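You operate a simulated robot arm through the tools that you are given. There is no shell and no other tool. Be economical: measure what you need, move in short steps, check, and stop when the job is done.

Carry out the task below with a simulated robot arm. There is one attempt and no reset: what you move stays moved.

## Task
Put things in order on the packing table. At the end: the white pad stands where the black rolled belt stood; the silver ring holder stands where the teal small rake stood; the black rolled belt from the packing table stands on top of the gold glass tray; the teal small rake stands where the white pad stood; whatever was shut is shut again. Leave all else as you found it, and nothing knocked over.
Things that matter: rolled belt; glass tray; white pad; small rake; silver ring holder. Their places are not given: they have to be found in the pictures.

The check looks at the end state, three seconds after you hand in, the way a careful person would. Anything else that was tipped, shoved, dropped, spilled or broken makes it a failure.

## Robot
A 7-joint arm with a two-finger parallel gripper, fixed in place. Base frame: the origin is at the foot of the arm, x ahead of it, y to its left, z up; the work surface is at about z = 0.78. Readings come in m, rad, newtons and seconds.
With the tool pointing down near the work surface it reaches from about 0.22 to 0.68 m from the base axis. Its first joint turns from -1.152 to 1.152 rad. Payload 2.4 kg.
The tool frame sits at the grasp point between the pads (the TCP): z along the fingers, y along the line on which they close. The tips reach 0.03 m beyond it. The gripper opens to 0.094 m. The fingers are 0.028 m wide and 0.01 m thick; the gripper's body (0.05 by 0.096 m) begins 0.055 m behind the TCP.
Orientation is that of the tool frame in the base frame, as [roll, pitch, yaw] about the fixed x, y, z axes, in that order (R = Rz(yaw) Ry(pitch) Rx(roll)). With the fingers straight down and closing along the base's y, the tool's x points along the base's -x, its y along +y and its z along -z.

## Interface
- The arm moves only by the tool step_arm. Its argument "deltas" is a list of rows, each a list of 6 numbers: the shift along the base's x, y, z in m, then the turn, a rotation vector about the base's x, y, z in rad. In form: [[tx, ty, tz, rx, ry, rz], ...]. A call has 1 to 20 rows; each row is the pose to reach, as a shift and turn from the pose commanded when the call began. "hand" is the opening in per cent of the stroke, from 0 (shut) to 100 (fully open), set as the call begins (left out, the last holds). A row lasts 0.2 s, in which the tool goes at most 0.05 m and 0.15 rad; a call with a longer step from one row to the next is refused whole, and so is a gripper value outside its range. Where a pose cannot be reached the arm comes as near as it can. A force on the tool above 40 N (or 10 N above the force at the start of the call, whichever is more), or a blocked arm, ends the call early, and 0.2 s more pass. The fingers move at their own pace (about 0.153 m/s each) and stop on an object; they squeeze with about 25 N. The grip force told is the motor's: it shows also when the fingers shut on nothing. Time passes only in rows, and 0.2 s behind the last, so rows that repeat a pose let the fingers close. It gives the time, the measured TCP pose, the force on the tool (base axes), the opening and the grip force at its end, in the units of the frame above (readings bear some noise).
- Cameras (640 x 400 px; columns grow to the right, rows downward): "scene" is fixed at [0.0181, 0.4753, 1.4596]; the picture's right is [-0.84, -0.54, 0.00], its down [-0.33, 0.52, -0.78] and it looks along [0.42, -0.66, -0.62] (base axes); focal length 332 px, centre (320, 200). "wrist" rides on the gripper at [-0.037, 0, -0.058] in the tool frame; the picture's right is [0.00, -1.00, 0.00], its down [0.97, 0.00, -0.24] and it looks along [0.24, 0.00, 0.97] (tool axes); focal length 218 px, centre (320, 200).
- capture(camera): a new picture of that camera. The clock stands still meanwhile.
- pixel_to_xyz(camera, pixels): there is no depth. For up to 12 entries [column, row, z] of the newest picture of that camera ("zoom" is the newest enlarged one), the place [x, y] in the base frame at which the ray of that pixel passes the height z, good to about 0.003 m, but the place of the scene camera against the robot may be out by one fixed shift of up to 0.025 m in any direction. The clock stands still meanwhile.
- zoom(camera, box): a new picture of the part [left, top, right, bottom] of that camera's present view, enlarged. The clock stands still meanwhile.
- finish_job(): hands the job in; it is judged then, once.

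Go step by step. Measure first, check grasps and placings, and put right what went wrong. The budget is 80 turns and 34 pictures, counting those below and the enlarged ones. Unless the task says otherwise, let go and move clear before handing in, and close with one line.

The tools are called after "Request:" by a JSON object that holds its "fn" and its "kwargs". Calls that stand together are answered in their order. step_arm: Moves the arm, as the interface text tells. Its arguments: {"type":"object","properties":{"deltas":{"type":"array","items":{"type":"array","items":{"type":"number"}}},"hand":{"type":"number"}},"required":["deltas"]} The other tools are called the same way: capture (camera) takes a picture; pixel_to_xyz (camera, pixels) gives the place at which the rays of pixels pass given heights; zoom (camera, box) takes an enlarged picture of a part of a camera's view; finish_job () hands the job in.

At the start:

```text
time: 0.0
ee_pos: [0.4513, -0.005, 1.0588]
ee_rot: [-3.141, 0.0, -3.142]
force: [0.2, 0.1, 0.1]
opening: 0.0942
finger_force: 0.1
```

scene: 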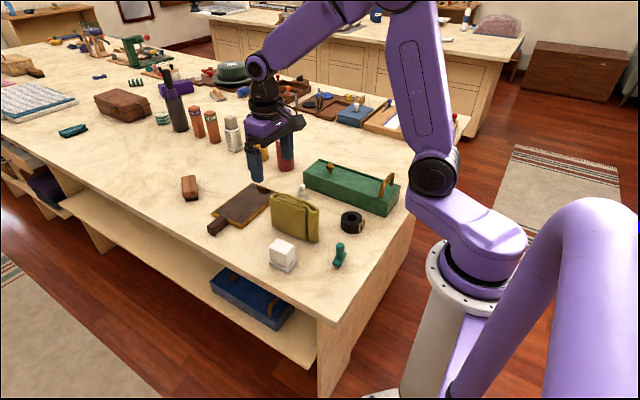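
wrist: 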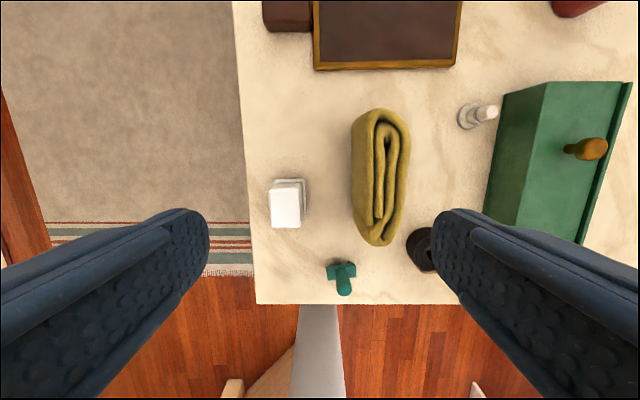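

The wrist picture shows a white pad near (287,203), a teal rake at (342,275), a black belt at (422,248), a silver holder at (478,115) and a gold-rimmed flat item at (387,35). I'll zoom in on these to be sure what they are.

Request:
{"fn": "zoom", "kwargs": {"camera": "scene", "box": [180, 140, 420, 290]}}

Request:
{"fn": "zoom", "kwargs": {"camera": "wrist", "box": [230, 0, 640, 300]}}

```text
2.67 times, centred on (300, 215) of scene
```

zoom: 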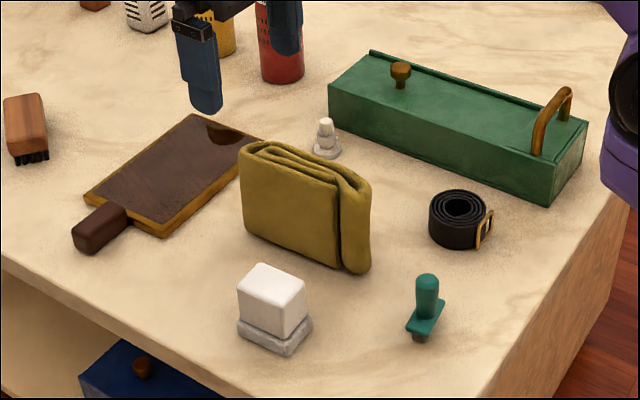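

```text
1.33 times, centred on (435, 150) of wrist
```

zoom: 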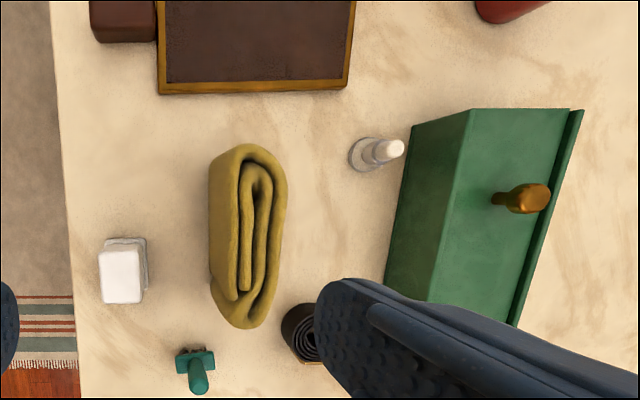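

The box on the right is shut, and the dark board with a handle may not be the tray. I'll look at the rest of the table for a gold tray.

Request:
{"fn": "zoom", "kwargs": {"camera": "scene", "box": [0, 30, 260, 192]}}

Request:
{"fn": "zoom", "kwargs": {"camera": "scene", "box": [180, 40, 440, 202]}}

```text
2.46 times, centred on (130, 111) of scene
```

zoom: 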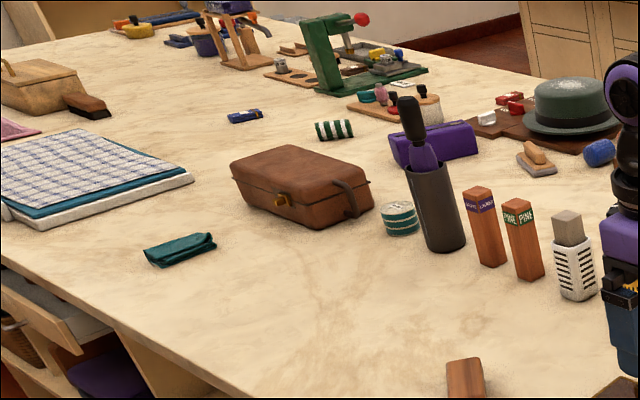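

```text
2.46 times, centred on (310, 121) of scene
```

zoom: 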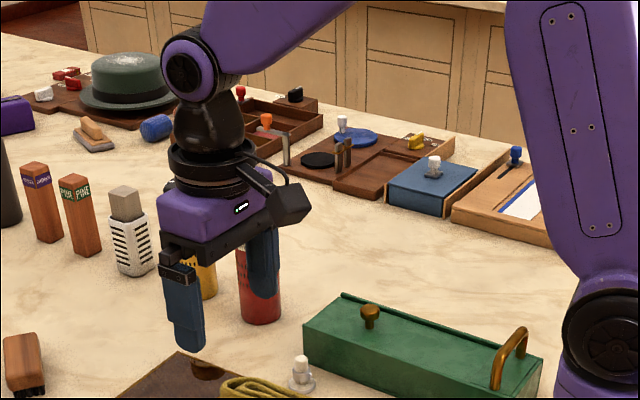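

Nothing else gold and tray-like is in reach, so it may be in the green box. I'll measure the rough positions first, then view the box from above.

Request:
{"fn": "pixel_to_xyz", "kwargs": {"camera": "wrist", "pixels": [[287, 203, 0.82], [342, 275, 0.8], [420, 248, 0.8], [468, 117, 0.785], [487, 113, 0.81], [505, 95, 0.85], [590, 148, 0.88], [315, 68, 0.79], [457, 65, 0.79], [380, 178, 0.85]]}}

Request:
{"fn": "step_arm", "kwargs": {"deltas": [[-0.02, -0.04, 0.02, 0, 0, 0], [-0.04, -0.08, 0.04, 0, 0, 0], [-0.06, -0.12, 0.04, 0, 0, 0], [-0.07, -0.16, 0.04, 0, 0, 0], [-0.08, -0.18, 0.04, 0, 0, 0]]}}

Request:
{"fn": "capture", "kwargs": {"camera": "wrist"}}

Request:
{"fn": "capture", "kwargs": {"camera": "scene"}}

```text
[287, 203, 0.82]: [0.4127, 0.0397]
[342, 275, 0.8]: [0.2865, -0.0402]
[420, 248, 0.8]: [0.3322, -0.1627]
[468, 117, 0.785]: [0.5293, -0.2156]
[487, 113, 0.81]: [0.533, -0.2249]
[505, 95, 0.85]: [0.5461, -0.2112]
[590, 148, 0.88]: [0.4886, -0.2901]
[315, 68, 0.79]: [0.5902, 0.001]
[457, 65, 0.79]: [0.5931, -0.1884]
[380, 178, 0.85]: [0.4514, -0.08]
```

```text
time: 1.2
ee_pos: [0.3718, -0.1865, 1.097]
ee_rot: [3.14, -0.001, -3.139]
force: [0.8, 1.2, -0.4]
opening: 0.094
finger_force: 0.1
```

```text
27 pictures are left
```

wrist: 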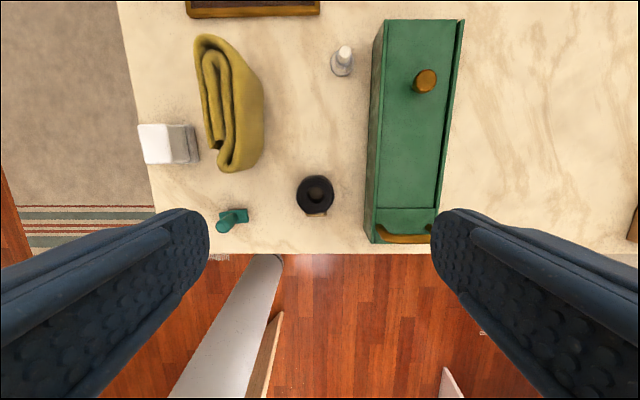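

```text
26 pictures are left
```

scene: 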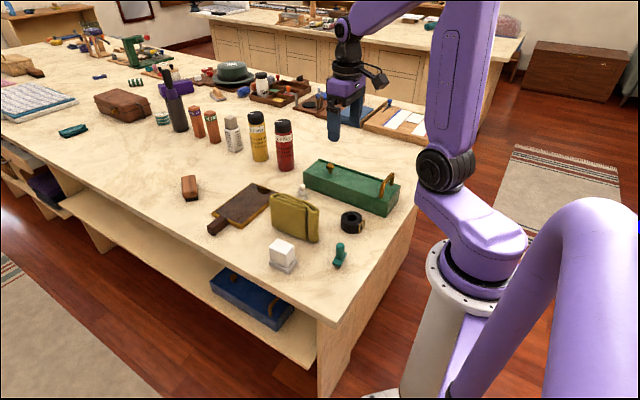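

The green box has a lid panel with a knob at (424,80), and a bow handle on a fixed strip at (405,238). I'll zoom in on both views.

Request:
{"fn": "zoom", "kwargs": {"camera": "wrist", "box": [280, 0, 520, 260]}}

Request:
{"fn": "zoom", "kwargs": {"camera": "scene", "box": [290, 140, 410, 220]}}

Request:
{"fn": "zoom", "kwargs": {"camera": "scene", "box": [180, 170, 330, 264]}}

```text
1.54 times, centred on (400, 130) of wrist
```

zoom: 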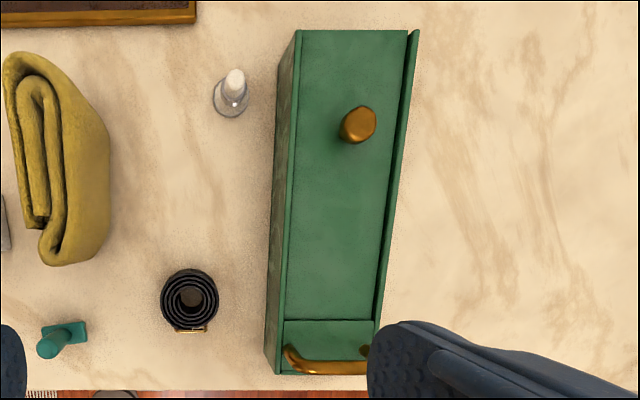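

```text
5.00 times, centred on (350, 180) of scene
```

zoom: 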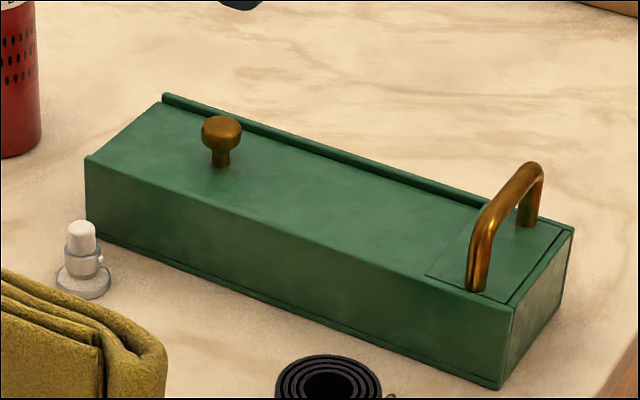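

```text
4.26 times, centred on (255, 217) of scene
```

zoom: 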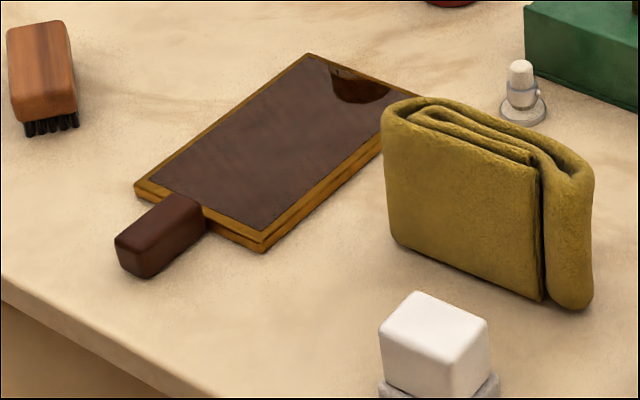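

The dark board has a gold rim and a glossy surface that looks like glass. I'll move the wrist camera above it to find out what it is.

Request:
{"fn": "step_arm", "kwargs": {"deltas": [[0.04, 0.02, 0, 0, 0, 0], [0.08, 0.04, 0, 0, 0, 0], [0.12, 0.06, 0, 0, 0, 0], [0.16, 0.08, 0, 0, 0, 0], [0.2, 0.1, 0, 0, 0, 0], [0.22, 0.1, 0, 0, 0, 0]]}}

Request:
{"fn": "capture", "kwargs": {"camera": "wrist"}}

```text
time: 2.6
ee_pos: [0.5919, -0.0856, 1.0966]
ee_rot: [3.141, -0.002, 3.14]
force: [-0.2, 0.0, 0.9]
opening: 0.0937
finger_force: 0.1
```

```text
22 pictures are left
```

wrist: 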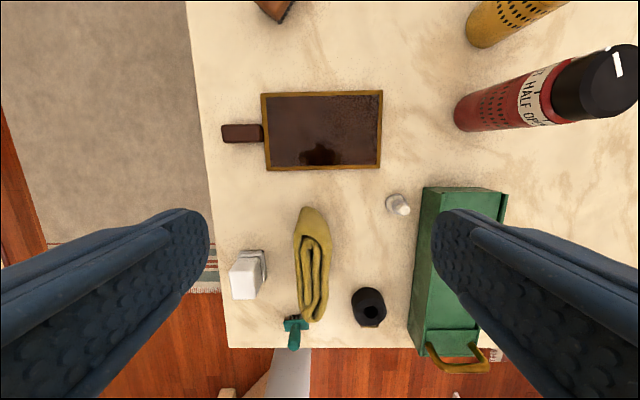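

Request:
{"fn": "zoom", "kwargs": {"camera": "wrist", "box": [210, 80, 400, 200]}}

Request:
{"fn": "pixel_to_xyz", "kwargs": {"camera": "wrist", "pixels": [[262, 93, 0.795], [382, 91, 0.795], [266, 170, 0.795], [381, 167, 0.795], [222, 133, 0.79], [390, 203, 0.782], [440, 345, 0.85], [420, 190, 0.84], [506, 190, 0.84], [478, 328, 0.84], [415, 328, 0.84]]}}

```text
3.33 times, centred on (305, 140) of wrist
```

zoom: 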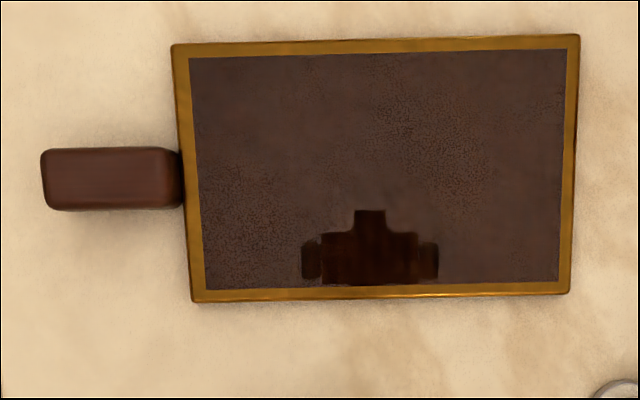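

```text
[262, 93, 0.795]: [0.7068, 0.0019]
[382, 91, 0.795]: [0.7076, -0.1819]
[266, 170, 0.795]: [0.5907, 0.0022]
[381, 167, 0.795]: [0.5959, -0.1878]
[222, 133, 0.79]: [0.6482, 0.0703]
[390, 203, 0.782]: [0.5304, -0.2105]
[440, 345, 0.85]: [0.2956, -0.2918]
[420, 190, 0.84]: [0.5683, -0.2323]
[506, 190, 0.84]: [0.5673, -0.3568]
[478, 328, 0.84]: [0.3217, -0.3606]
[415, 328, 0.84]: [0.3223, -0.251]
```

The surface reflects the gripper, so this is the gold glass tray, with its centre near (0.65,-0.093). The box can stay shut. Next I go above the belt for a precise look.

Request:
{"fn": "step_arm", "kwargs": {"deltas": [[-0.04, -0.012, -0.012, 0, 0, 0], [-0.08, -0.024, -0.024, 0, 0, 0], [-0.12, -0.036, -0.036, 0, 0, 0], [-0.16, -0.048, -0.048, 0, 0, 0], [-0.2, -0.06, -0.06, 0, 0, 0], [-0.24, -0.072, -0.072, 0, 0, 0], [-0.257, -0.08, -0.1, 0, 0, 0], [-0.257, -0.08, -0.1, 0, 0, 0]]}}

Request:
{"fn": "capture", "kwargs": {"camera": "wrist"}}

```text
time: 4.4
ee_pos: [0.3347, -0.1657, 0.9988]
ee_rot: [3.141, 0.0, 3.14]
force: [-0.5, 0.2, -0.6]
opening: 0.0941
finger_force: 0.1
```

```text
20 pictures are left
```

wrist: 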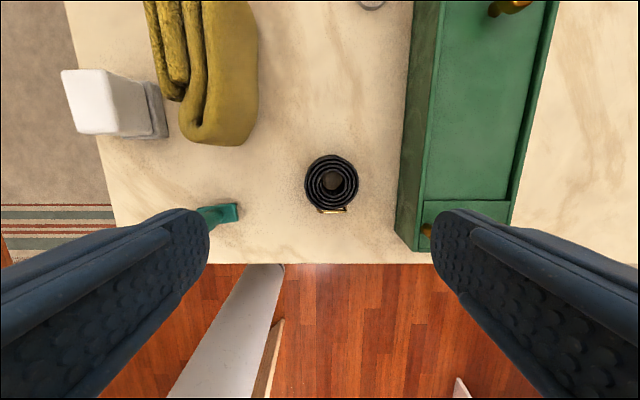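

The belt's top is centred near (332,182), with its buckle at (332,210). I'll convert the pixels for the belt, pad and rake.

Request:
{"fn": "pixel_to_xyz", "kwargs": {"camera": "wrist", "pixels": [[332, 182, 0.815], [305, 183, 0.815], [358, 182, 0.815], [332, 155, 0.815], [332, 209, 0.815], [230, 213, 0.795], [237, 204, 0.79], [63, 72, 0.84], [107, 70, 0.84], [165, 80, 0.782], [167, 137, 0.782], [113, 262, 0.78]]}}

Request:
{"fn": "pixel_to_xyz", "kwargs": {"camera": "scene", "pixels": [[352, 217, 0.815], [352, 234, 0.78], [282, 272, 0.78], [338, 267, 0.78], [303, 194, 0.78], [320, 263, 0.78]]}}

```text
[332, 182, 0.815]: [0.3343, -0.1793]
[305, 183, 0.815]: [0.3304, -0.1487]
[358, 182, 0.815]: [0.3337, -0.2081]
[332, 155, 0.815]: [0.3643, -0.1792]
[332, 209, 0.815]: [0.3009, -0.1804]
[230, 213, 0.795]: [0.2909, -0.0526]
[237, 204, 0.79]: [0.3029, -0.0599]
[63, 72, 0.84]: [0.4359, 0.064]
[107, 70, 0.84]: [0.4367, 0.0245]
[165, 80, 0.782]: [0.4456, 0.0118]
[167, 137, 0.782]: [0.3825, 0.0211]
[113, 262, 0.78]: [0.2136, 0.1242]
```

```text
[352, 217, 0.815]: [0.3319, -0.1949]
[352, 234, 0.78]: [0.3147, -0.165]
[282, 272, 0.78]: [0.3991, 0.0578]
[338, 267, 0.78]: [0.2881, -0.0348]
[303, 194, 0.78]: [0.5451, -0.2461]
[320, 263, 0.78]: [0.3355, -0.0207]
```

The belt is centred at about (0.334,-0.179) and is roughly 58 mm across, and the box side is at y≈-0.25. I'll go down with a narrower opening and grip it.

Request:
{"fn": "step_arm", "kwargs": {"deltas": [[0, -0.014, -0.03, 0, 0, 0], [0, -0.014, -0.07, 0, 0, 0], [0, -0.014, -0.11, 0, 0, 0], [0, -0.014, -0.145, 0, 0, 0], [0, -0.014, -0.17, 0, 0, 0], [0, -0.014, -0.185, 0, 0, 0], [0, -0.014, -0.185, 0, 0, 0]], "hand": 82}}

Request:
{"fn": "step_arm", "kwargs": {"deltas": [[0, 0, 0, 0, 0, 0], [0, 0, 0, 0, 0, 0], [0, 0, 0, 0, 0, 0]], "hand": 0}}

Request:
{"fn": "capture", "kwargs": {"camera": "wrist"}}

```text
time: 6.0
ee_pos: [0.3364, -0.1812, 0.8112]
ee_rot: [3.141, 0.0, 3.141]
force: [0.1, -0.1, -0.2]
opening: 0.0772
finger_force: 0.0
```

```text
time: 6.8
ee_pos: [0.3356, -0.1797, 0.8133]
ee_rot: [3.141, 0.0, 3.141]
force: [-0.1, 0.9, 0.8]
opening: 0.0714
finger_force: 24.7
```

```text
19 pictures are left
```

wrist: 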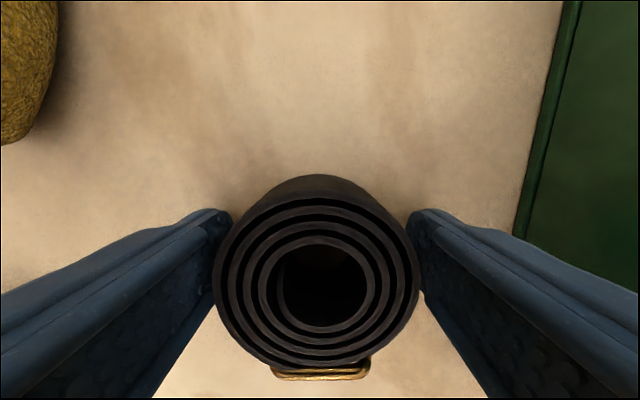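

The fingers stopped at 71 mm with 25 N, so the belt is held. I'll lift it a little and check.

Request:
{"fn": "step_arm", "kwargs": {"deltas": [[0, 0, 0.03, 0, 0, 0], [0, 0, 0.07, 0, 0, 0], [0, 0, 0.12, 0, 0, 0], [0, 0, 0.16, 0, 0, 0], [0, 0, 0.16, 0, 0, 0]]}}

Request:
{"fn": "capture", "kwargs": {"camera": "scene"}}

```text
time: 8.0
ee_pos: [0.3338, -0.1799, 0.9727]
ee_rot: [-3.142, -0.002, -3.141]
force: [0.1, 0.2, 0.3]
opening: 0.0
finger_force: 25.1
```

```text
18 pictures are left
```

scene: 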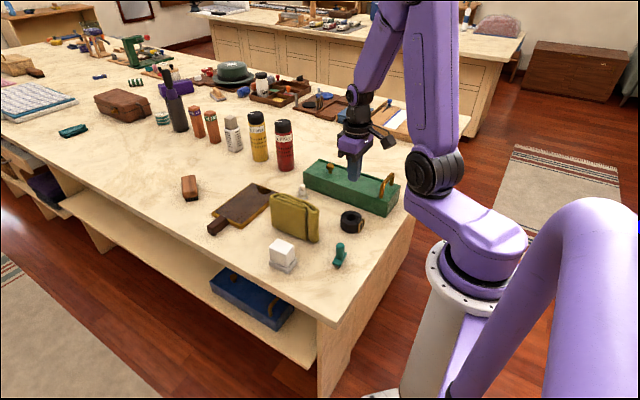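

The fingers shut on nothing and the belt stayed on the table, so the grip slipped. I'll check the belt from above.

Request:
{"fn": "capture", "kwargs": {"camera": "wrist"}}

Request:
{"fn": "zoom", "kwargs": {"camera": "scene", "box": [290, 190, 410, 270]}}

```text
17 pictures are left
```

wrist: 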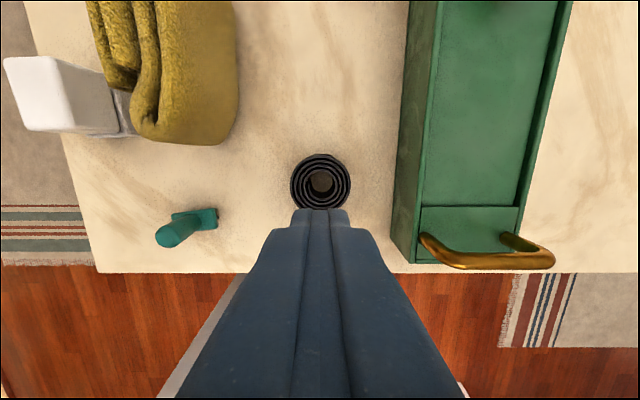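

```text
5.00 times, centred on (350, 230) of scene
```

zoom: 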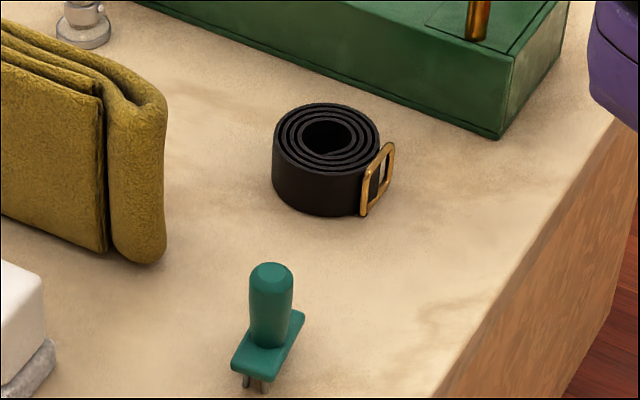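

The belt is still upright, at cols 291–350 and rows 154–211. I'll re-measure it at several assumed heights.

Request:
{"fn": "pixel_to_xyz", "kwargs": {"camera": "wrist", "pixels": [[291, 182, 0.81], [350, 182, 0.81], [320, 154, 0.81], [320, 182, 0.81], [320, 210, 0.81], [291, 182, 0.79], [350, 182, 0.79], [217, 226, 0.785], [172, 214, 0.785], [165, 238, 0.82]]}}

Request:
{"fn": "step_arm", "kwargs": {"deltas": [[0, 0, -0.03, 0, 0, 0], [0, 0, -0.06, 0, 0, 0]], "hand": 100}}

```text
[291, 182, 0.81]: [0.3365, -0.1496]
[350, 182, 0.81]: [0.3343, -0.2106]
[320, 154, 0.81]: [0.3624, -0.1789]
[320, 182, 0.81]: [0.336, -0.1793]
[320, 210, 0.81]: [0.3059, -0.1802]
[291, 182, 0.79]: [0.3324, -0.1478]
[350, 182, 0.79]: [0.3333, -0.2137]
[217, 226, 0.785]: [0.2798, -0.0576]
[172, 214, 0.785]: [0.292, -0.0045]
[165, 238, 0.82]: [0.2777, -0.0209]
```

```text
time: 8.6
ee_pos: [0.3341, -0.1795, 0.9137]
ee_rot: [3.141, -0.001, 3.14]
force: [0.8, -0.6, 0.1]
opening: 0.0938
finger_force: 0.1
```

I'm centred within 2 mm. This time I'll go down a bit lower at (0.335,-0.180), squeeze longer, and lift slowly.

Request:
{"fn": "step_arm", "kwargs": {"deltas": [[0.001, 0, -0.04, 0, 0, 0], [0.001, 0, -0.075, 0, 0, 0], [0.001, 0, -0.095, 0, 0, 0], [0.001, 0, -0.103, 0, 0, 0], [0.001, 0, -0.103, 0, 0, 0]]}}

Request:
{"fn": "step_arm", "kwargs": {"deltas": [[0, 0, 0, 0, 0, 0], [0, 0, 0, 0, 0, 0], [0, 0, 0, 0, 0, 0], [0, 0, 0, 0, 0, 0], [0, 0, 0, 0, 0, 0]], "hand": 0}}

Request:
{"fn": "step_arm", "kwargs": {"deltas": [[0, 0, 0.003, 0, 0, 0], [0, 0, 0.006, 0, 0, 0], [0, 0, 0.01, 0, 0, 0]]}}

```text
time: 9.8
ee_pos: [0.3365, -0.1795, 0.8104]
ee_rot: [-3.142, 0.0, 3.14]
force: [-1.6, 1.4, 12.2]
opening: 0.0942
finger_force: 0.2
```

```text
time: 11.0
ee_pos: [0.3359, -0.1809, 0.8094]
ee_rot: [-3.142, 0.0, -3.141]
force: [6.4, 3.5, 12.0]
opening: 0.0712
finger_force: 24.8
```

```text
time: 11.8
ee_pos: [0.3354, -0.1792, 0.8199]
ee_rot: [3.141, 0.001, -3.141]
force: [0.0, 0.4, -2.2]
opening: 0.0712
finger_force: 25.2
```

After the 1 cm lift the opening holds at 71 mm and the tool feels a 2 N load. I'll keep lifting gently.

Request:
{"fn": "step_arm", "kwargs": {"deltas": [[0, 0, 0.01, 0, 0, 0], [0, 0, 0.02, 0, 0, 0], [0, 0, 0.035, 0, 0, 0], [0, 0, 0.05, 0, 0, 0], [0, 0, 0.07, 0, 0, 0], [0, 0, 0.09, 0, 0, 0], [0, 0, 0.09, 0, 0, 0]]}}

Request:
{"fn": "capture", "kwargs": {"camera": "wrist"}}

```text
time: 13.4
ee_pos: [0.3348, -0.1802, 0.909]
ee_rot: [-3.141, 0.001, 3.141]
force: [0.0, 0.3, -1.2]
opening: 0.0713
finger_force: 24.5
```

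```text
15 pictures are left
```

wrist: 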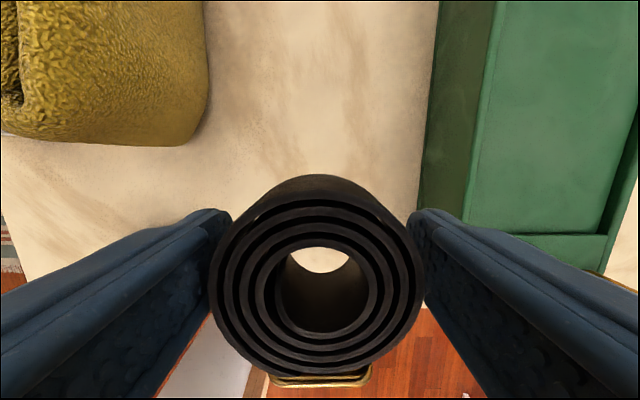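

The belt is held level, with its bottom 29 mm below the TCP. I'll carry it up and over to (0.645,-0.092), above the tray.

Request:
{"fn": "step_arm", "kwargs": {"deltas": [[0, 0, 0.03, 0, 0, 0], [0, 0, 0.06, 0, 0, 0], [0.02, 0.006, 0.07, 0, 0, 0], [0.05, 0.015, 0.07, 0, 0, 0], [0.08, 0.024, 0.07, 0, 0, 0], [0.11, 0.032, 0.07, 0, 0, 0], [0.14, 0.04, 0.07, 0, 0, 0], [0.17, 0.048, 0.07, 0, 0, 0], [0.2, 0.056, 0.07, 0, 0, 0], [0.23, 0.064, 0.07, 0, 0, 0], [0.26, 0.072, 0.07, 0, 0, 0], [0.285, 0.08, 0.07, 0, 0, 0], [0.3, 0.087, 0.07, 0, 0, 0], [0.31, 0.088, 0.07, 0, 0, 0], [0.31, 0.088, 0.04, 0, 0, 0], [0.31, 0.088, 0.01, 0, 0, 0], [0.31, 0.088, -0.02, 0, 0, 0], [0.31, 0.088, -0.045, 0, 0, 0], [0.31, 0.088, -0.06, 0, 0, 0], [0.31, 0.088, -0.06, 0, 0, 0]]}}

Request:
{"fn": "capture", "kwargs": {"camera": "wrist"}}

Request:
{"fn": "zoom", "kwargs": {"camera": "scene", "box": [180, 140, 420, 290]}}

```text
time: 17.6
ee_pos: [0.6467, -0.0916, 0.848]
ee_rot: [3.141, -0.001, 3.141]
force: [-0.4, 0.3, -2.7]
opening: 0.0713
finger_force: 24.5
```

```text
14 pictures are left
```

wrist: 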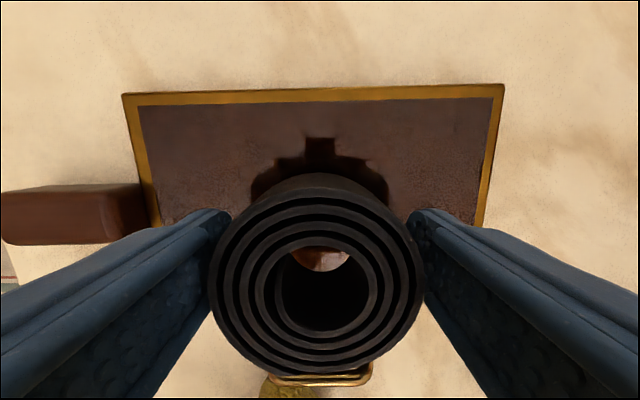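

```text
2.67 times, centred on (300, 215) of scene
```

zoom: 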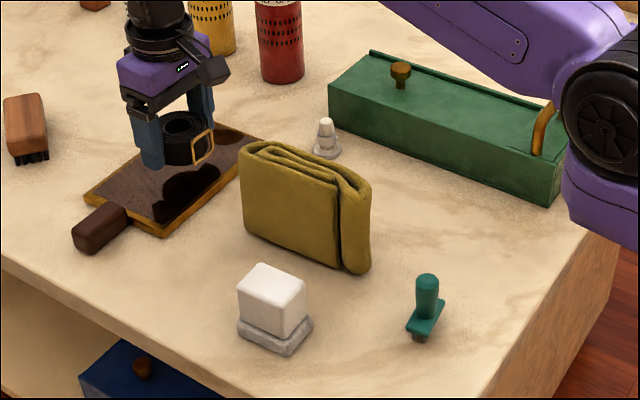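

The belt hangs above the middle of the tray. I'll lower it in small steps and watch the force.

Request:
{"fn": "step_arm", "kwargs": {"deltas": [[0, 0, -0.01, 0, 0, 0], [0, 0, -0.018, 0, 0, 0], [0, 0, -0.022, 0, 0, 0], [0, 0, -0.022, 0, 0, 0]]}}

Request:
{"fn": "step_arm", "kwargs": {"deltas": [[0, 0, -0.003, 0, 0, 0], [0, 0, -0.003, 0, 0, 0]]}}

Request:
{"fn": "pixel_to_xyz", "kwargs": {"camera": "wrist", "pixels": [[122, 95, 0.79], [504, 84, 0.79], [163, 228, 0.79], [485, 215, 0.79]]}}

```text
time: 18.6
ee_pos: [0.646, -0.091, 0.8285]
ee_rot: [3.14, 0.0, -3.141]
force: [0.8, 0.6, -1.9]
opening: 0.0712
finger_force: 25.1
```

```text
time: 19.2
ee_pos: [0.6451, -0.0918, 0.8247]
ee_rot: [-3.142, 0.001, -3.141]
force: [0.4, 0.6, -1.6]
opening: 0.0712
finger_force: 25.1
```

```text
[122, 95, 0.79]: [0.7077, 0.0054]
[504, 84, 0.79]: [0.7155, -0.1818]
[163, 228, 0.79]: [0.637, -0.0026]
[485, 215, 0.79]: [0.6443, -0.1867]
```

No contact yet at 0.8247, so I'll keep lowering in 2–3 mm steps.

Request:
{"fn": "step_arm", "kwargs": {"deltas": [[0, 0, -0.003, 0, 0, 0], [0, 0, -0.003, 0, 0, 0]]}}

Request:
{"fn": "step_arm", "kwargs": {"deltas": [[0, 0, -0.002, 0, 0, 0], [0, 0, -0.002, 0, 0, 0]]}}

Request:
{"fn": "step_arm", "kwargs": {"deltas": [[0, 0, -0.002, 0, 0, 0], [0, 0, -0.002, 0, 0, 0]]}}

```text
time: 19.8
ee_pos: [0.6447, -0.0921, 0.8219]
ee_rot: [3.141, 0.001, 3.141]
force: [-2.1, -0.1, 1.9]
opening: 0.0709
finger_force: 24.7
```

```text
time: 20.4
ee_pos: [0.6453, -0.0921, 0.822]
ee_rot: [-3.141, 0.0, 3.141]
force: [-13.0, 2.0, 29.5]
opening: 0.0713
finger_force: 25.1
```

```text
time: 20.8
ee_pos: [0.6473, -0.092, 0.8224]
ee_rot: [-3.141, 0.002, 3.14]
force: [0.4, 1.2, 4.3]
opening: 0.0712
finger_force: 25.2
stopped in row 1: the force on the tool passed its limit (the readings are from after the stop); the commanded pose is now the measured one
```

The force of 4 N upward shows the belt resting on the tray. I'll release it, rise straight up, and look.

Request:
{"fn": "step_arm", "kwargs": {"deltas": [[0, 0, 0, 0, 0, 0], [0, 0, 0, 0, 0, 0]], "hand": 100}}

Request:
{"fn": "step_arm", "kwargs": {"deltas": [[0, 0, 0.02, 0, 0, 0], [0, 0, 0.05, 0, 0, 0], [0, 0, 0.09, 0, 0, 0], [0, 0, 0.13, 0, 0, 0], [-0.02, 0.02, 0.16, 0, 0, 0], [-0.06, 0.04, 0.18, 0, 0, 0], [-0.1, 0.06, 0.18, 0, 0, 0], [-0.14, 0.08, 0.18, 0, 0, 0], [-0.18, 0.1, 0.18, 0, 0, 0], [-0.22, 0.12, 0.18, 0, 0, 0], [-0.237, 0.125, 0.16, 0, 0, 0], [-0.237, 0.125, 0.13, 0, 0, 0], [-0.237, 0.125, 0.13, 0, 0, 0]]}}

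Request:
{"fn": "capture", "kwargs": {"camera": "wrist"}}

Request:
{"fn": "capture", "kwargs": {"camera": "scene"}}

```text
time: 21.4
ee_pos: [0.6467, -0.0924, 0.8225]
ee_rot: [-3.141, 0.006, -3.141]
force: [1.1, -4.3, 7.8]
opening: 0.0917
finger_force: 0.2
```

```text
time: 24.1
ee_pos: [0.4085, 0.0328, 0.9503]
ee_rot: [-3.14, 0.001, 3.141]
force: [-0.3, 0.3, 1.1]
opening: 0.0937
finger_force: 0.2
```

```text
12 pictures are left
```

wrist: 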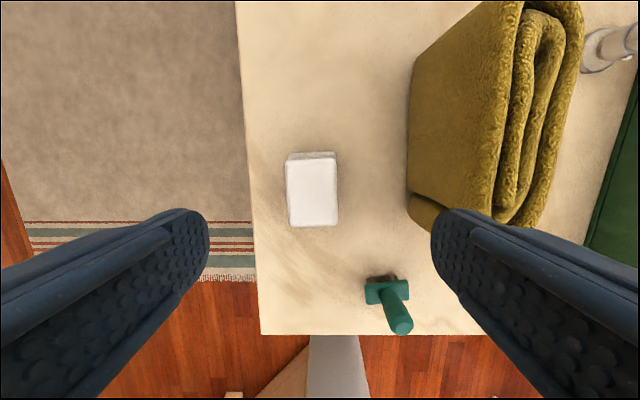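

```text
11 pictures are left
```

scene: 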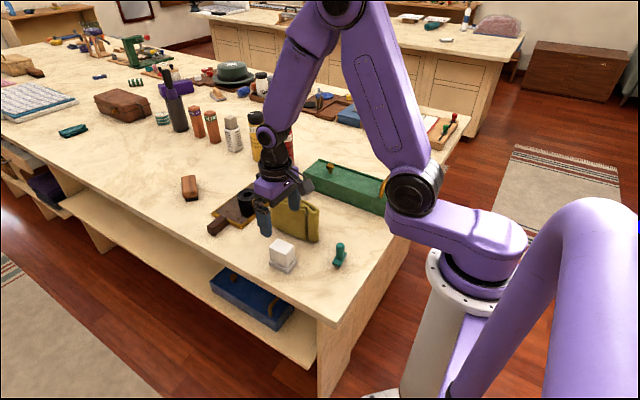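

The belt stands on the tray at (247,200). Below the wrist camera, the pad's top face spans cols 287–338 and rows 160–225, so I'll measure the pad and the rake here.

Request:
{"fn": "pixel_to_xyz", "kwargs": {"camera": "wrist", "pixels": [[287, 195, 0.825], [338, 195, 0.825], [312, 160, 0.825], [312, 225, 0.825], [312, 153, 0.79], [335, 153, 0.79], [287, 153, 0.79], [407, 200, 0.8], [381, 290, 0.79], [368, 293, 0.79], [408, 293, 0.79], [401, 326, 0.825]]}}

Request:
{"fn": "zoom", "kwargs": {"camera": "wrist", "box": [260, 130, 460, 350]}}

```text
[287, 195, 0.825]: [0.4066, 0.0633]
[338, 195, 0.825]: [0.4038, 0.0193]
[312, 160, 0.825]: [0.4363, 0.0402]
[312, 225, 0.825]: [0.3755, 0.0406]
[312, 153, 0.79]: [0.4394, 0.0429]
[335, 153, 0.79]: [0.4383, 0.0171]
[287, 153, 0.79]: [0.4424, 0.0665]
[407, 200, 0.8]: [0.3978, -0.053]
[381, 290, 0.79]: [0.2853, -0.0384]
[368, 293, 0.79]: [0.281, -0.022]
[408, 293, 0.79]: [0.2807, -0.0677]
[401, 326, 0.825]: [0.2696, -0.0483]
```

```text
1.82 times, centred on (360, 240) of wrist
```

zoom: 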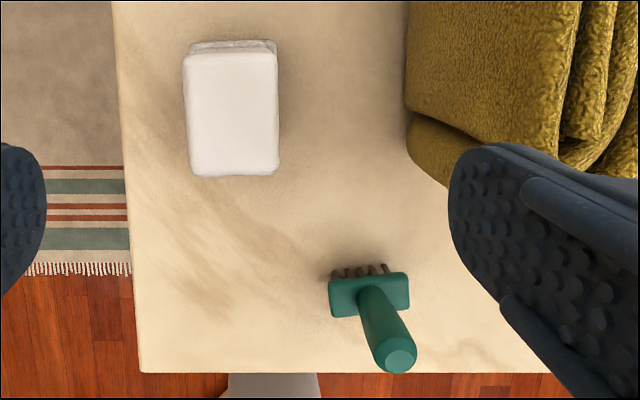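

The two views put the pad's top at z≈0.845 and its centre at about (0.410,0.041), with a body 39 mm wide in y. I'll grip the white body above its base, with the TCP at z 0.838.

Request:
{"fn": "step_arm", "kwargs": {"deltas": [[0, 0.008, -0.02, 0, 0, 0], [0, 0.008, -0.05, 0, 0, 0], [0, 0.008, -0.08, 0, 0, 0], [0, 0.008, -0.1, 0, 0, 0], [0, 0.008, -0.114, 0, 0, 0], [0, 0.008, -0.114, 0, 0, 0]], "hand": 100}}

Request:
{"fn": "step_arm", "kwargs": {"deltas": [[0, 0, 0, 0, 0, 0], [0, 0, 0, 0, 0, 0], [0, 0, 0, 0, 0, 0], [0, 0, 0, 0, 0, 0]], "hand": 0}}

Request:
{"fn": "step_arm", "kwargs": {"deltas": [[0, 0, 0.004, 0, 0, 0], [0, 0, 0.01, 0, 0, 0], [0, 0, 0.02, 0, 0, 0]]}}

Request:
{"fn": "capture", "kwargs": {"camera": "wrist"}}

```text
time: 25.6
ee_pos: [0.4086, 0.0408, 0.8368]
ee_rot: [3.14, 0.003, 3.14]
force: [-0.3, 0.9, -0.2]
opening: 0.0941
finger_force: 0.1
```

```text
time: 26.6
ee_pos: [0.4095, 0.0398, 0.8375]
ee_rot: [-3.141, 0.003, 3.14]
force: [-0.4, 0.9, 0.4]
opening: 0.0438
finger_force: 25.2
```

```text
time: 27.4
ee_pos: [0.4077, 0.0412, 0.8571]
ee_rot: [-3.14, 0.002, -3.141]
force: [0.3, -0.4, -0.3]
opening: 0.044
finger_force: 25.0
```

```text
9 pictures are left
```

wrist: 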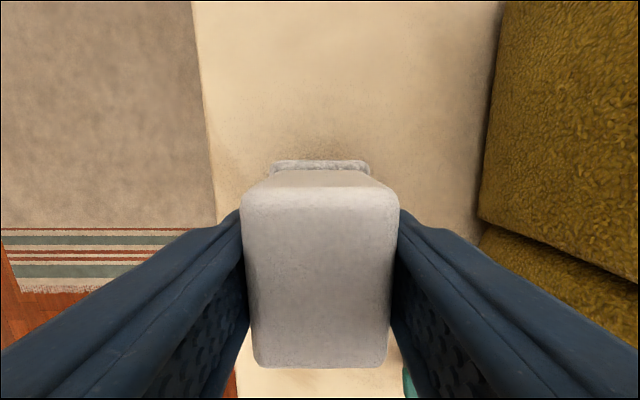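

The pad is held, with its base visible at (320,165) centred between the fingers. I'll lift it high and carry it to the belt's old place at (0.335,-0.179).

Request:
{"fn": "step_arm", "kwargs": {"deltas": [[0, 0, 0.03, 0, 0, 0], [0, 0, 0.065, 0, 0, 0], [0, 0, 0.1, 0, 0, 0], [0, -0.01, 0.135, 0, 0, 0], [-0.01, -0.04, 0.14, 0, 0, 0], [-0.02, -0.075, 0.14, 0, 0, 0], [-0.035, -0.11, 0.14, 0, 0, 0], [-0.05, -0.145, 0.14, 0, 0, 0], [-0.065, -0.18, 0.14, 0, 0, 0], [-0.0753, -0.21, 0.14, 0, 0, 0], [-0.0753, -0.22, 0.13, 0, 0, 0], [-0.0753, -0.22, 0.1, 0, 0, 0], [-0.0753, -0.22, 0.06, 0, 0, 0], [-0.0753, -0.22, 0.025, 0, 0, 0], [-0.0753, -0.22, 0.0, 0, 0, 0], [-0.0753, -0.22, -0.012, 0, 0, 0], [-0.0753, -0.22, -0.017, 0, 0, 0], [-0.0753, -0.22, -0.017, 0, 0, 0]]}}

Request:
{"fn": "step_arm", "kwargs": {"deltas": [[0, 0, -0.002, 0, 0, 0], [0, 0, -0.002, 0, 0, 0]]}}

```text
time: 31.1
ee_pos: [0.3343, -0.1799, 0.8402]
ee_rot: [-3.141, 0.003, 3.141]
force: [0.4, 0.1, -0.3]
opening: 0.0436
finger_force: 25.3
```

```text
time: 31.8
ee_pos: [0.3334, -0.1785, 0.8386]
ee_rot: [-3.14, 0.001, 3.142]
force: [0.4, 0.1, -0.4]
opening: 0.0437
finger_force: 24.8
```

Still no contact at 0.8386, so I'll lower another 1–2 mm and check.

Request:
{"fn": "step_arm", "kwargs": {"deltas": [[0, 0, -0.0015, 0, 0, 0], [0, 0, -0.0015, 0, 0, 0]]}}

Request:
{"fn": "step_arm", "kwargs": {"deltas": [[0, 0, -0.001, 0, 0, 0], [0, 0, -0.001, 0, 0, 0]]}}

```text
time: 32.4
ee_pos: [0.3334, -0.1783, 0.8368]
ee_rot: [-3.14, 0.002, -3.141]
force: [-2.6, 3.9, 24.6]
opening: 0.0438
finger_force: 25.2
```

```text
time: 33.0
ee_pos: [0.3335, -0.1795, 0.8352]
ee_rot: [3.141, 0.002, -3.14]
force: [-0.4, 4.0, 23.4]
opening: 0.044
finger_force: 25.4
```

The pad is resting on the table. I'll release it, rise, and move above the rake, whose handle top works out to (0.289,-0.040,0.845) from the two views.

Request:
{"fn": "step_arm", "kwargs": {"deltas": [[0, 0, 0.001, 0, 0, 0], [0, 0, 0.001, 0, 0, 0], [0, 0, 0.001, 0, 0, 0]], "hand": 100}}

Request:
{"fn": "step_arm", "kwargs": {"deltas": [[0, 0, 0.02, 0, 0, 0], [0, 0, 0.05, 0, 0, 0], [0, 0, 0.09, 0, 0, 0], [0, 0, 0.12, 0, 0, 0], [-0.01, 0.04, 0.13, 0, 0, 0], [-0.02, 0.08, 0.13, 0, 0, 0], [-0.04, 0.12, 0.12, 0, 0, 0], [-0.046, 0.139, 0.11, 0, 0, 0], [-0.046, 0.139, 0.11, 0, 0, 0]]}}

Request:
{"fn": "capture", "kwargs": {"camera": "wrist"}}

Request:
{"fn": "zoom", "kwargs": {"camera": "scene", "box": [180, 140, 420, 290]}}

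```text
time: 33.8
ee_pos: [0.334, -0.179, 0.8367]
ee_rot: [-3.141, 0.001, 3.141]
force: [0.4, 0.2, -0.2]
opening: 0.0943
finger_force: 0.0
```

```text
time: 35.8
ee_pos: [0.2877, -0.0395, 0.9458]
ee_rot: [3.141, 0.001, 3.141]
force: [-0.5, 0.8, 0.4]
opening: 0.0941
finger_force: 0.1
```

```text
8 pictures are left
```

wrist: 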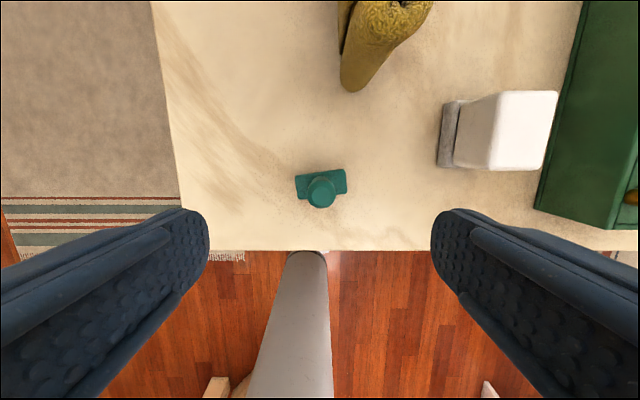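

```text
2.67 times, centred on (300, 215) of scene
```

zoom: 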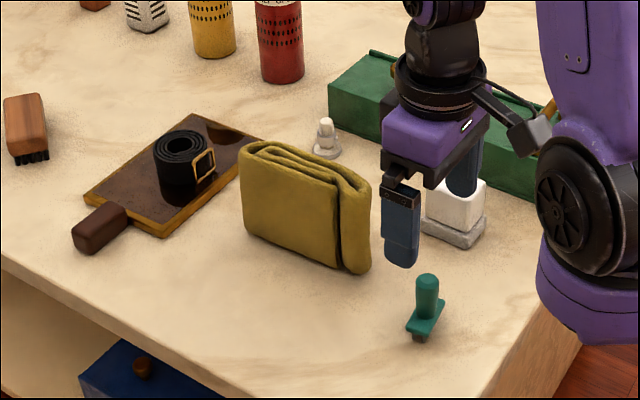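

The pad stands in the belt's place and the belt is on the tray. The rake's handle top is at (321,192), so I'll compute its place.

Request:
{"fn": "pixel_to_xyz", "kwargs": {"camera": "wrist", "pixels": [[321, 194, 0.845], [321, 185, 0.8], [296, 187, 0.8], [346, 181, 0.8], [450, 100, 0.785], [440, 165, 0.785], [307, 208, 0.845], [336, 208, 0.845]]}}

```text
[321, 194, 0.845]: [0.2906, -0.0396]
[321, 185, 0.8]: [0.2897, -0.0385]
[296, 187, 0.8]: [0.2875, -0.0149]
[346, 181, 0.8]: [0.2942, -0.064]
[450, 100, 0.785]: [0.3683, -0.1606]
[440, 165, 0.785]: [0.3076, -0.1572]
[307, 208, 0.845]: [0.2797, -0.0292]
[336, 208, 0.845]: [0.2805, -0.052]
```

The rake handle is at (0.290,-0.039). I'll go down to TCP z 0.842 and grip it.

Request:
{"fn": "step_arm", "kwargs": {"deltas": [[0.001, 0.001, -0.03, 0, 0, 0], [0.001, 0.001, -0.06, 0, 0, 0], [0.001, 0.001, -0.09, 0, 0, 0], [0.001, 0.001, -0.105, 0, 0, 0], [0.001, 0.001, -0.105, 0, 0, 0]]}}

Request:
{"fn": "step_arm", "kwargs": {"deltas": [[0, 0, 0, 0, 0, 0], [0, 0, 0, 0, 0, 0], [0, 0, 0, 0, 0, 0], [0, 0, 0, 0, 0, 0], [0, 0, 0, 0, 0, 0]], "hand": 0}}

Request:
{"fn": "step_arm", "kwargs": {"deltas": [[0, 0, 0.004, 0, 0, 0], [0, 0, 0.01, 0, 0, 0], [0, 0, 0.02, 0, 0, 0], [0, 0, 0.05, 0, 0, 0], [0, 0, 0.08, 0, 0, 0]]}}

Request:
{"fn": "capture", "kwargs": {"camera": "wrist"}}

```text
time: 37.0
ee_pos: [0.2886, -0.0378, 0.8409]
ee_rot: [-3.141, 0.002, 3.141]
force: [-0.2, 0.2, -0.5]
opening: 0.094
finger_force: 0.1
```

```text
time: 38.1
ee_pos: [0.2882, -0.0391, 0.842]
ee_rot: [-3.14, 0.002, 3.141]
force: [-0.2, 1.0, 0.4]
opening: 0.0204
finger_force: 25.1
```

```text
time: 39.4
ee_pos: [0.2873, -0.0384, 0.9225]
ee_rot: [-3.141, -0.001, 3.141]
force: [-0.7, -0.1, -1.2]
opening: 0.0206
finger_force: 25.2
```

```text
6 pictures are left
```

wrist: 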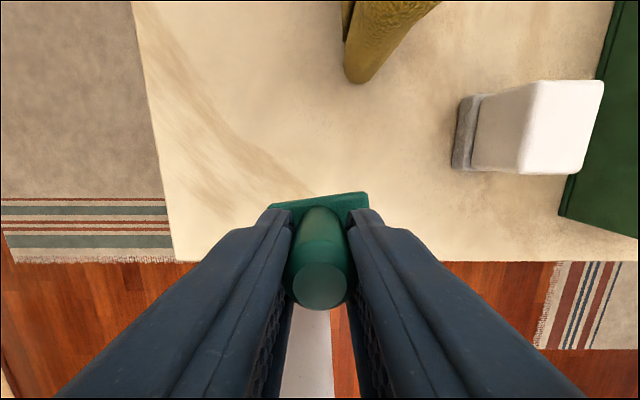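

The rake is held upright. I'll carry it to the pad's old place at (0.410,0.041) and stop just above the grasp height.

Request:
{"fn": "step_arm", "kwargs": {"deltas": [[0.02, 0.02, 0.03, 0, 0, 0], [0.045, 0.045, 0.04, 0, 0, 0], [0.075, 0.065, 0.04, 0, 0, 0], [0.1, 0.075, 0.04, 0, 0, 0], [0.12, 0.08, 0.03, 0, 0, 0], [0.12, 0.08, 0.0, 0, 0, 0], [0.12, 0.08, -0.03, 0, 0, 0], [0.12, 0.08, -0.06, 0, 0, 0], [0.12, 0.08, -0.075, 0, 0, 0], [0.12, 0.08, -0.079, 0, 0, 0], [0.12, 0.08, -0.079, 0, 0, 0]]}}

Request:
{"fn": "step_arm", "kwargs": {"deltas": [[0, 0, -0.0015, 0, 0, 0], [0, 0, -0.0015, 0, 0, 0]]}}

```text
time: 41.8
ee_pos: [0.4091, 0.0407, 0.8426]
ee_rot: [3.141, 0.002, 3.141]
force: [-0.5, -0.3, 0.0]
opening: 0.0207
finger_force: 24.5
```

```text
time: 42.4
ee_pos: [0.4089, 0.0408, 0.8419]
ee_rot: [3.141, 0.002, 3.141]
force: [-0.3, -0.3, -1.5]
opening: 0.0209
finger_force: 25.4
```

Not in contact yet, so I'll lower a bit more.

Request:
{"fn": "step_arm", "kwargs": {"deltas": [[0, 0, -0.0015, 0, 0, 0], [0, 0, -0.0015, 0, 0, 0]]}}

Request:
{"fn": "step_arm", "kwargs": {"deltas": [[0, 0, -0.001, 0, 0, 0], [0, 0, -0.001, 0, 0, 0]]}}

```text
time: 43.0
ee_pos: [0.4093, 0.0412, 0.839]
ee_rot: [-3.141, 0.002, -3.14]
force: [-1.8, 1.2, 24.7]
opening: 0.0207
finger_force: 25.2
```

```text
time: 43.5
ee_pos: [0.4089, 0.0415, 0.8389]
ee_rot: [3.142, 0.003, 3.141]
force: [1.3, 1.9, 25.6]
opening: 0.0208
finger_force: 24.7
```

The rake rests on the table. I'll release it, rise, then go above the ring holder with the gripper turned 90°, because the box is close on its -y side.

Request:
{"fn": "step_arm", "kwargs": {"deltas": [[0, 0, 0.001, 0, 0, 0], [0, 0, 0.001, 0, 0, 0], [0, 0, 0.001, 0, 0, 0]], "hand": 100}}

Request:
{"fn": "step_arm", "kwargs": {"deltas": [[0, 0, 0.02, 0, 0, 0], [0, 0, 0.05, 0, 0, 0], [0, 0, 0.09, 0, 0, 0], [0, 0, 0.13, 0, 0, 0.1], [0.01, -0.03, 0.14, 0, 0, 0.24], [0.025, -0.06, 0.14, 0, 0, 0.38], [0.04, -0.09, 0.14, 0, 0, 0.52], [0.055, -0.12, 0.14, 0, 0, 0.66], [0.07, -0.15, 0.14, 0, 0, 0.8], [0.085, -0.18, 0.14, 0, 0, 0.94], [0.1, -0.21, 0.14, 0, 0, 1.08], [0.112, -0.235, 0.14, 0, 0, 1.22], [0.12, -0.25, 0.14, 0, 0, 1.36], [0.12, -0.253, 0.14, 0, 0, 1.5], [0.12, -0.253, 0.14, 0, 0, 1.571], [0.12, -0.253, 0.14, 0, 0, 1.571]]}}

Request:
{"fn": "capture", "kwargs": {"camera": "wrist"}}

```text
time: 44.4
ee_pos: [0.4091, 0.0405, 0.8402]
ee_rot: [3.14, 0.0, -3.141]
force: [-0.6, -0.6, -0.1]
opening: 0.0937
finger_force: 0.0
```

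```text
time: 47.8
ee_pos: [0.5281, -0.2109, 0.9798]
ee_rot: [-3.141, 0.002, -1.57]
force: [-0.6, 0.5, 0.1]
opening: 0.0937
finger_force: 0.1
```

```text
5 pictures are left
```

wrist: 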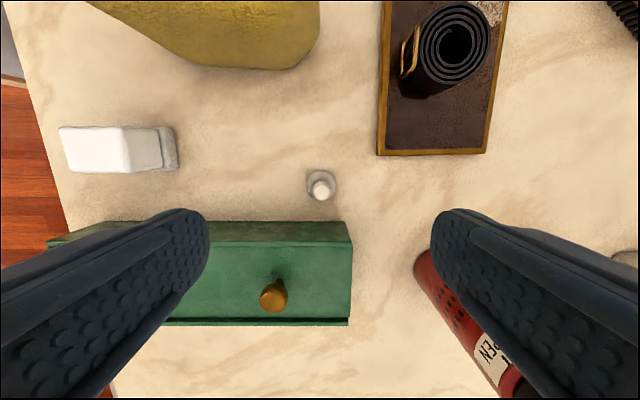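

The holder is at (321,186), midway between the fingers. I'll locate its parts, the box face and the red can.

Request:
{"fn": "pixel_to_xyz", "kwargs": {"camera": "wrist", "pixels": [[321, 186, 0.785], [306, 186, 0.785], [337, 186, 0.785], [321, 190, 0.815], [321, 190, 0.825], [310, 190, 0.815], [332, 190, 0.815], [330, 222, 0.785], [330, 243, 0.84], [414, 258, 0.785], [443, 310, 0.785], [321, 205, 0.785]]}}

Request:
{"fn": "zoom", "kwargs": {"camera": "wrist", "box": [260, 140, 480, 300]}}

```text
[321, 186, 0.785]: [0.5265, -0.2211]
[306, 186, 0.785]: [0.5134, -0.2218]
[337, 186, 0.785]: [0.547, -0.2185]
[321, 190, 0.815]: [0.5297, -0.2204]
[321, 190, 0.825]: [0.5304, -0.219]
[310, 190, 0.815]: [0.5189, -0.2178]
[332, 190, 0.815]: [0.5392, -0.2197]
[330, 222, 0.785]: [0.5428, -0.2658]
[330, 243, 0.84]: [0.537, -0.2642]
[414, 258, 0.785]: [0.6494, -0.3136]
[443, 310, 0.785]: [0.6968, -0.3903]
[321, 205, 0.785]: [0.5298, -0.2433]
```

```text
2.50 times, centred on (370, 220) of wrist
```

zoom: 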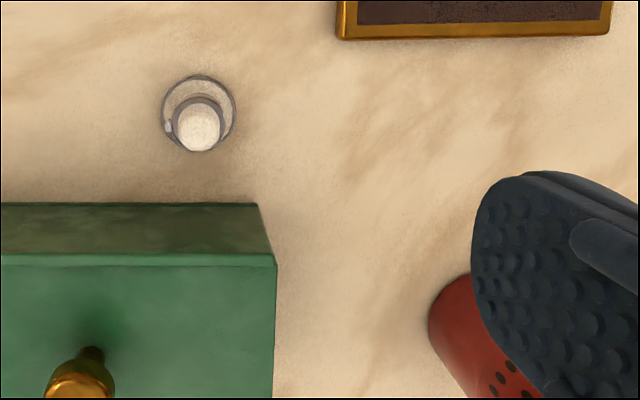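

The holder is centred at about (0.530,-0.219), its top is near z 0.82, and the box face is at y≈-0.264, which leaves room. I'll descend to TCP z 0.822 and grip the post.

Request:
{"fn": "step_arm", "kwargs": {"deltas": [[0, -0.007, -0.03, 0, 0, 0], [0, -0.007, -0.07, 0, 0, 0], [0, -0.007, -0.11, 0, 0, 0], [0, -0.007, -0.14, 0, 0, 0], [0, -0.007, -0.158, 0, 0, 0], [0, -0.007, -0.158, 0, 0, 0]]}}

Request:
{"fn": "step_arm", "kwargs": {"deltas": [[0, 0, 0, 0, 0, 0], [0, 0, 0, 0, 0, 0], [0, 0, 0, 0, 0, 0], [0, 0, 0, 0, 0, 0], [0, 0, 0, 0, 0, 0]], "hand": 0}}

Request:
{"fn": "step_arm", "kwargs": {"deltas": [[0, 0, 0.004, 0, 0, 0], [0, 0, 0.01, 0, 0, 0], [0, 0, 0.03, 0, 0, 0], [0, 0, 0.07, 0, 0, 0], [0, 0, 0.1, 0, 0, 0]]}}

Request:
{"fn": "capture", "kwargs": {"camera": "wrist"}}

```text
time: 49.1
ee_pos: [0.5285, -0.2197, 0.8211]
ee_rot: [3.141, 0.001, -1.571]
force: [-0.6, 1.2, -0.2]
opening: 0.0942
finger_force: 0.1
```

```text
time: 50.4
ee_pos: [0.5285, -0.2196, 0.8216]
ee_rot: [-3.14, 0.001, -1.57]
force: [-0.6, -0.3, 0.5]
opening: 0.0172
finger_force: 25.1
```

```text
time: 51.5
ee_pos: [0.5272, -0.2178, 0.9222]
ee_rot: [3.141, 0.001, -1.571]
force: [0.2, 0.8, -1.0]
opening: 0.0175
finger_force: 25.6
```

```text
3 pictures are left
```

wrist: 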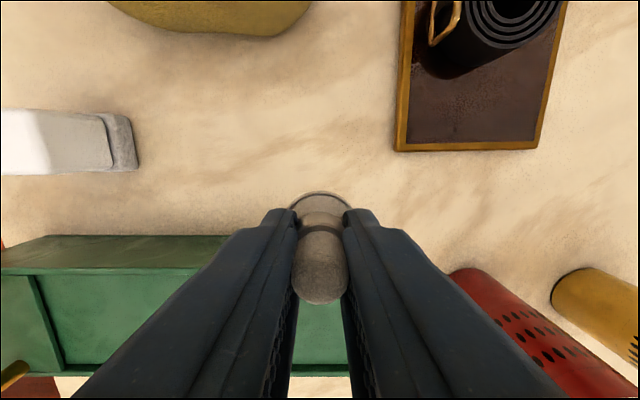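

The ring holder is held upright. I'll lift it, carry it to the rake's old place at (0.290,-0.039) while turning back, and stop 2 mm above the grasp height.

Request:
{"fn": "step_arm", "kwargs": {"deltas": [[0, 0, 0.03, 0, 0, 0], [0, 0, 0.06, 0, 0, 0], [-0.02, 0.015, 0.07, 0, 0, -0.13], [-0.04, 0.03, 0.07, 0, 0, -0.26], [-0.06, 0.045, 0.07, 0, 0, -0.39], [-0.08, 0.06, 0.07, 0, 0, -0.52], [-0.1, 0.075, 0.07, 0, 0, -0.65], [-0.12, 0.09, 0.07, 0, 0, -0.78], [-0.14, 0.105, 0.07, 0, 0, -0.91], [-0.16, 0.12, 0.07, 0, 0, -1.04], [-0.18, 0.135, 0.07, 0, 0, -1.17], [-0.2, 0.15, 0.07, 0, 0, -1.3], [-0.22, 0.165, 0.07, 0, 0, -1.43], [-0.24, 0.18, 0.06, 0, 0, -1.571], [-0.24, 0.18, 0.03, 0, 0, -1.571], [-0.24, 0.18, -0.01, 0, 0, -1.571], [-0.24, 0.18, -0.05, 0, 0, -1.571], [-0.24, 0.18, -0.08, 0, 0, -1.571], [-0.24, 0.18, -0.097, 0, 0, -1.571], [-0.24, 0.18, -0.097, 0, 0, -1.571]]}}

Request:
{"fn": "step_arm", "kwargs": {"deltas": [[0, 0, -0.002, 0, 0, 0], [0, 0, -0.002, 0, 0, 0]]}}

Request:
{"fn": "step_arm", "kwargs": {"deltas": [[0, 0, -0.0015, 0, 0, 0], [0, 0, -0.0015, 0, 0, 0]]}}

```text
time: 55.8
ee_pos: [0.2887, -0.0395, 0.8254]
ee_rot: [3.141, 0.001, -3.14]
force: [-0.1, 0.1, -1.1]
opening: 0.0174
finger_force: 25.5
```

```text
time: 56.4
ee_pos: [0.2899, -0.0396, 0.8227]
ee_rot: [3.141, 0.001, 3.14]
force: [1.0, 0.4, -0.5]
opening: 0.0174
finger_force: 25.1
```

```text
time: 57.0
ee_pos: [0.2891, -0.0401, 0.8213]
ee_rot: [-3.141, 0.001, 3.14]
force: [-0.7, -0.3, 0.0]
opening: 0.0172
finger_force: 24.8
```

It is nearly at contact, so I'll lower a little more.

Request:
{"fn": "step_arm", "kwargs": {"deltas": [[0, 0, -0.0015, 0, 0, 0], [0, 0, -0.0015, 0, 0, 0]]}}

Request:
{"fn": "step_arm", "kwargs": {"deltas": [[0, 0, 0, 0, 0, 0], [0, 0, 0, 0, 0, 0]]}}

```text
time: 57.4
ee_pos: [0.2884, -0.0397, 0.8223]
ee_rot: [3.14, 0.002, -3.141]
force: [0.3, 1.5, 12.5]
opening: 0.0172
finger_force: 24.8
stopped in row 2: the force on the tool passed its limit (the readings are from after the stop); the commanded pose is now the measured one
```

```text
time: 58.0
ee_pos: [0.2888, -0.0386, 0.8221]
ee_rot: [3.141, 0.003, -3.14]
force: [-0.2, 1.6, 16.6]
opening: 0.0175
finger_force: 25.6
```

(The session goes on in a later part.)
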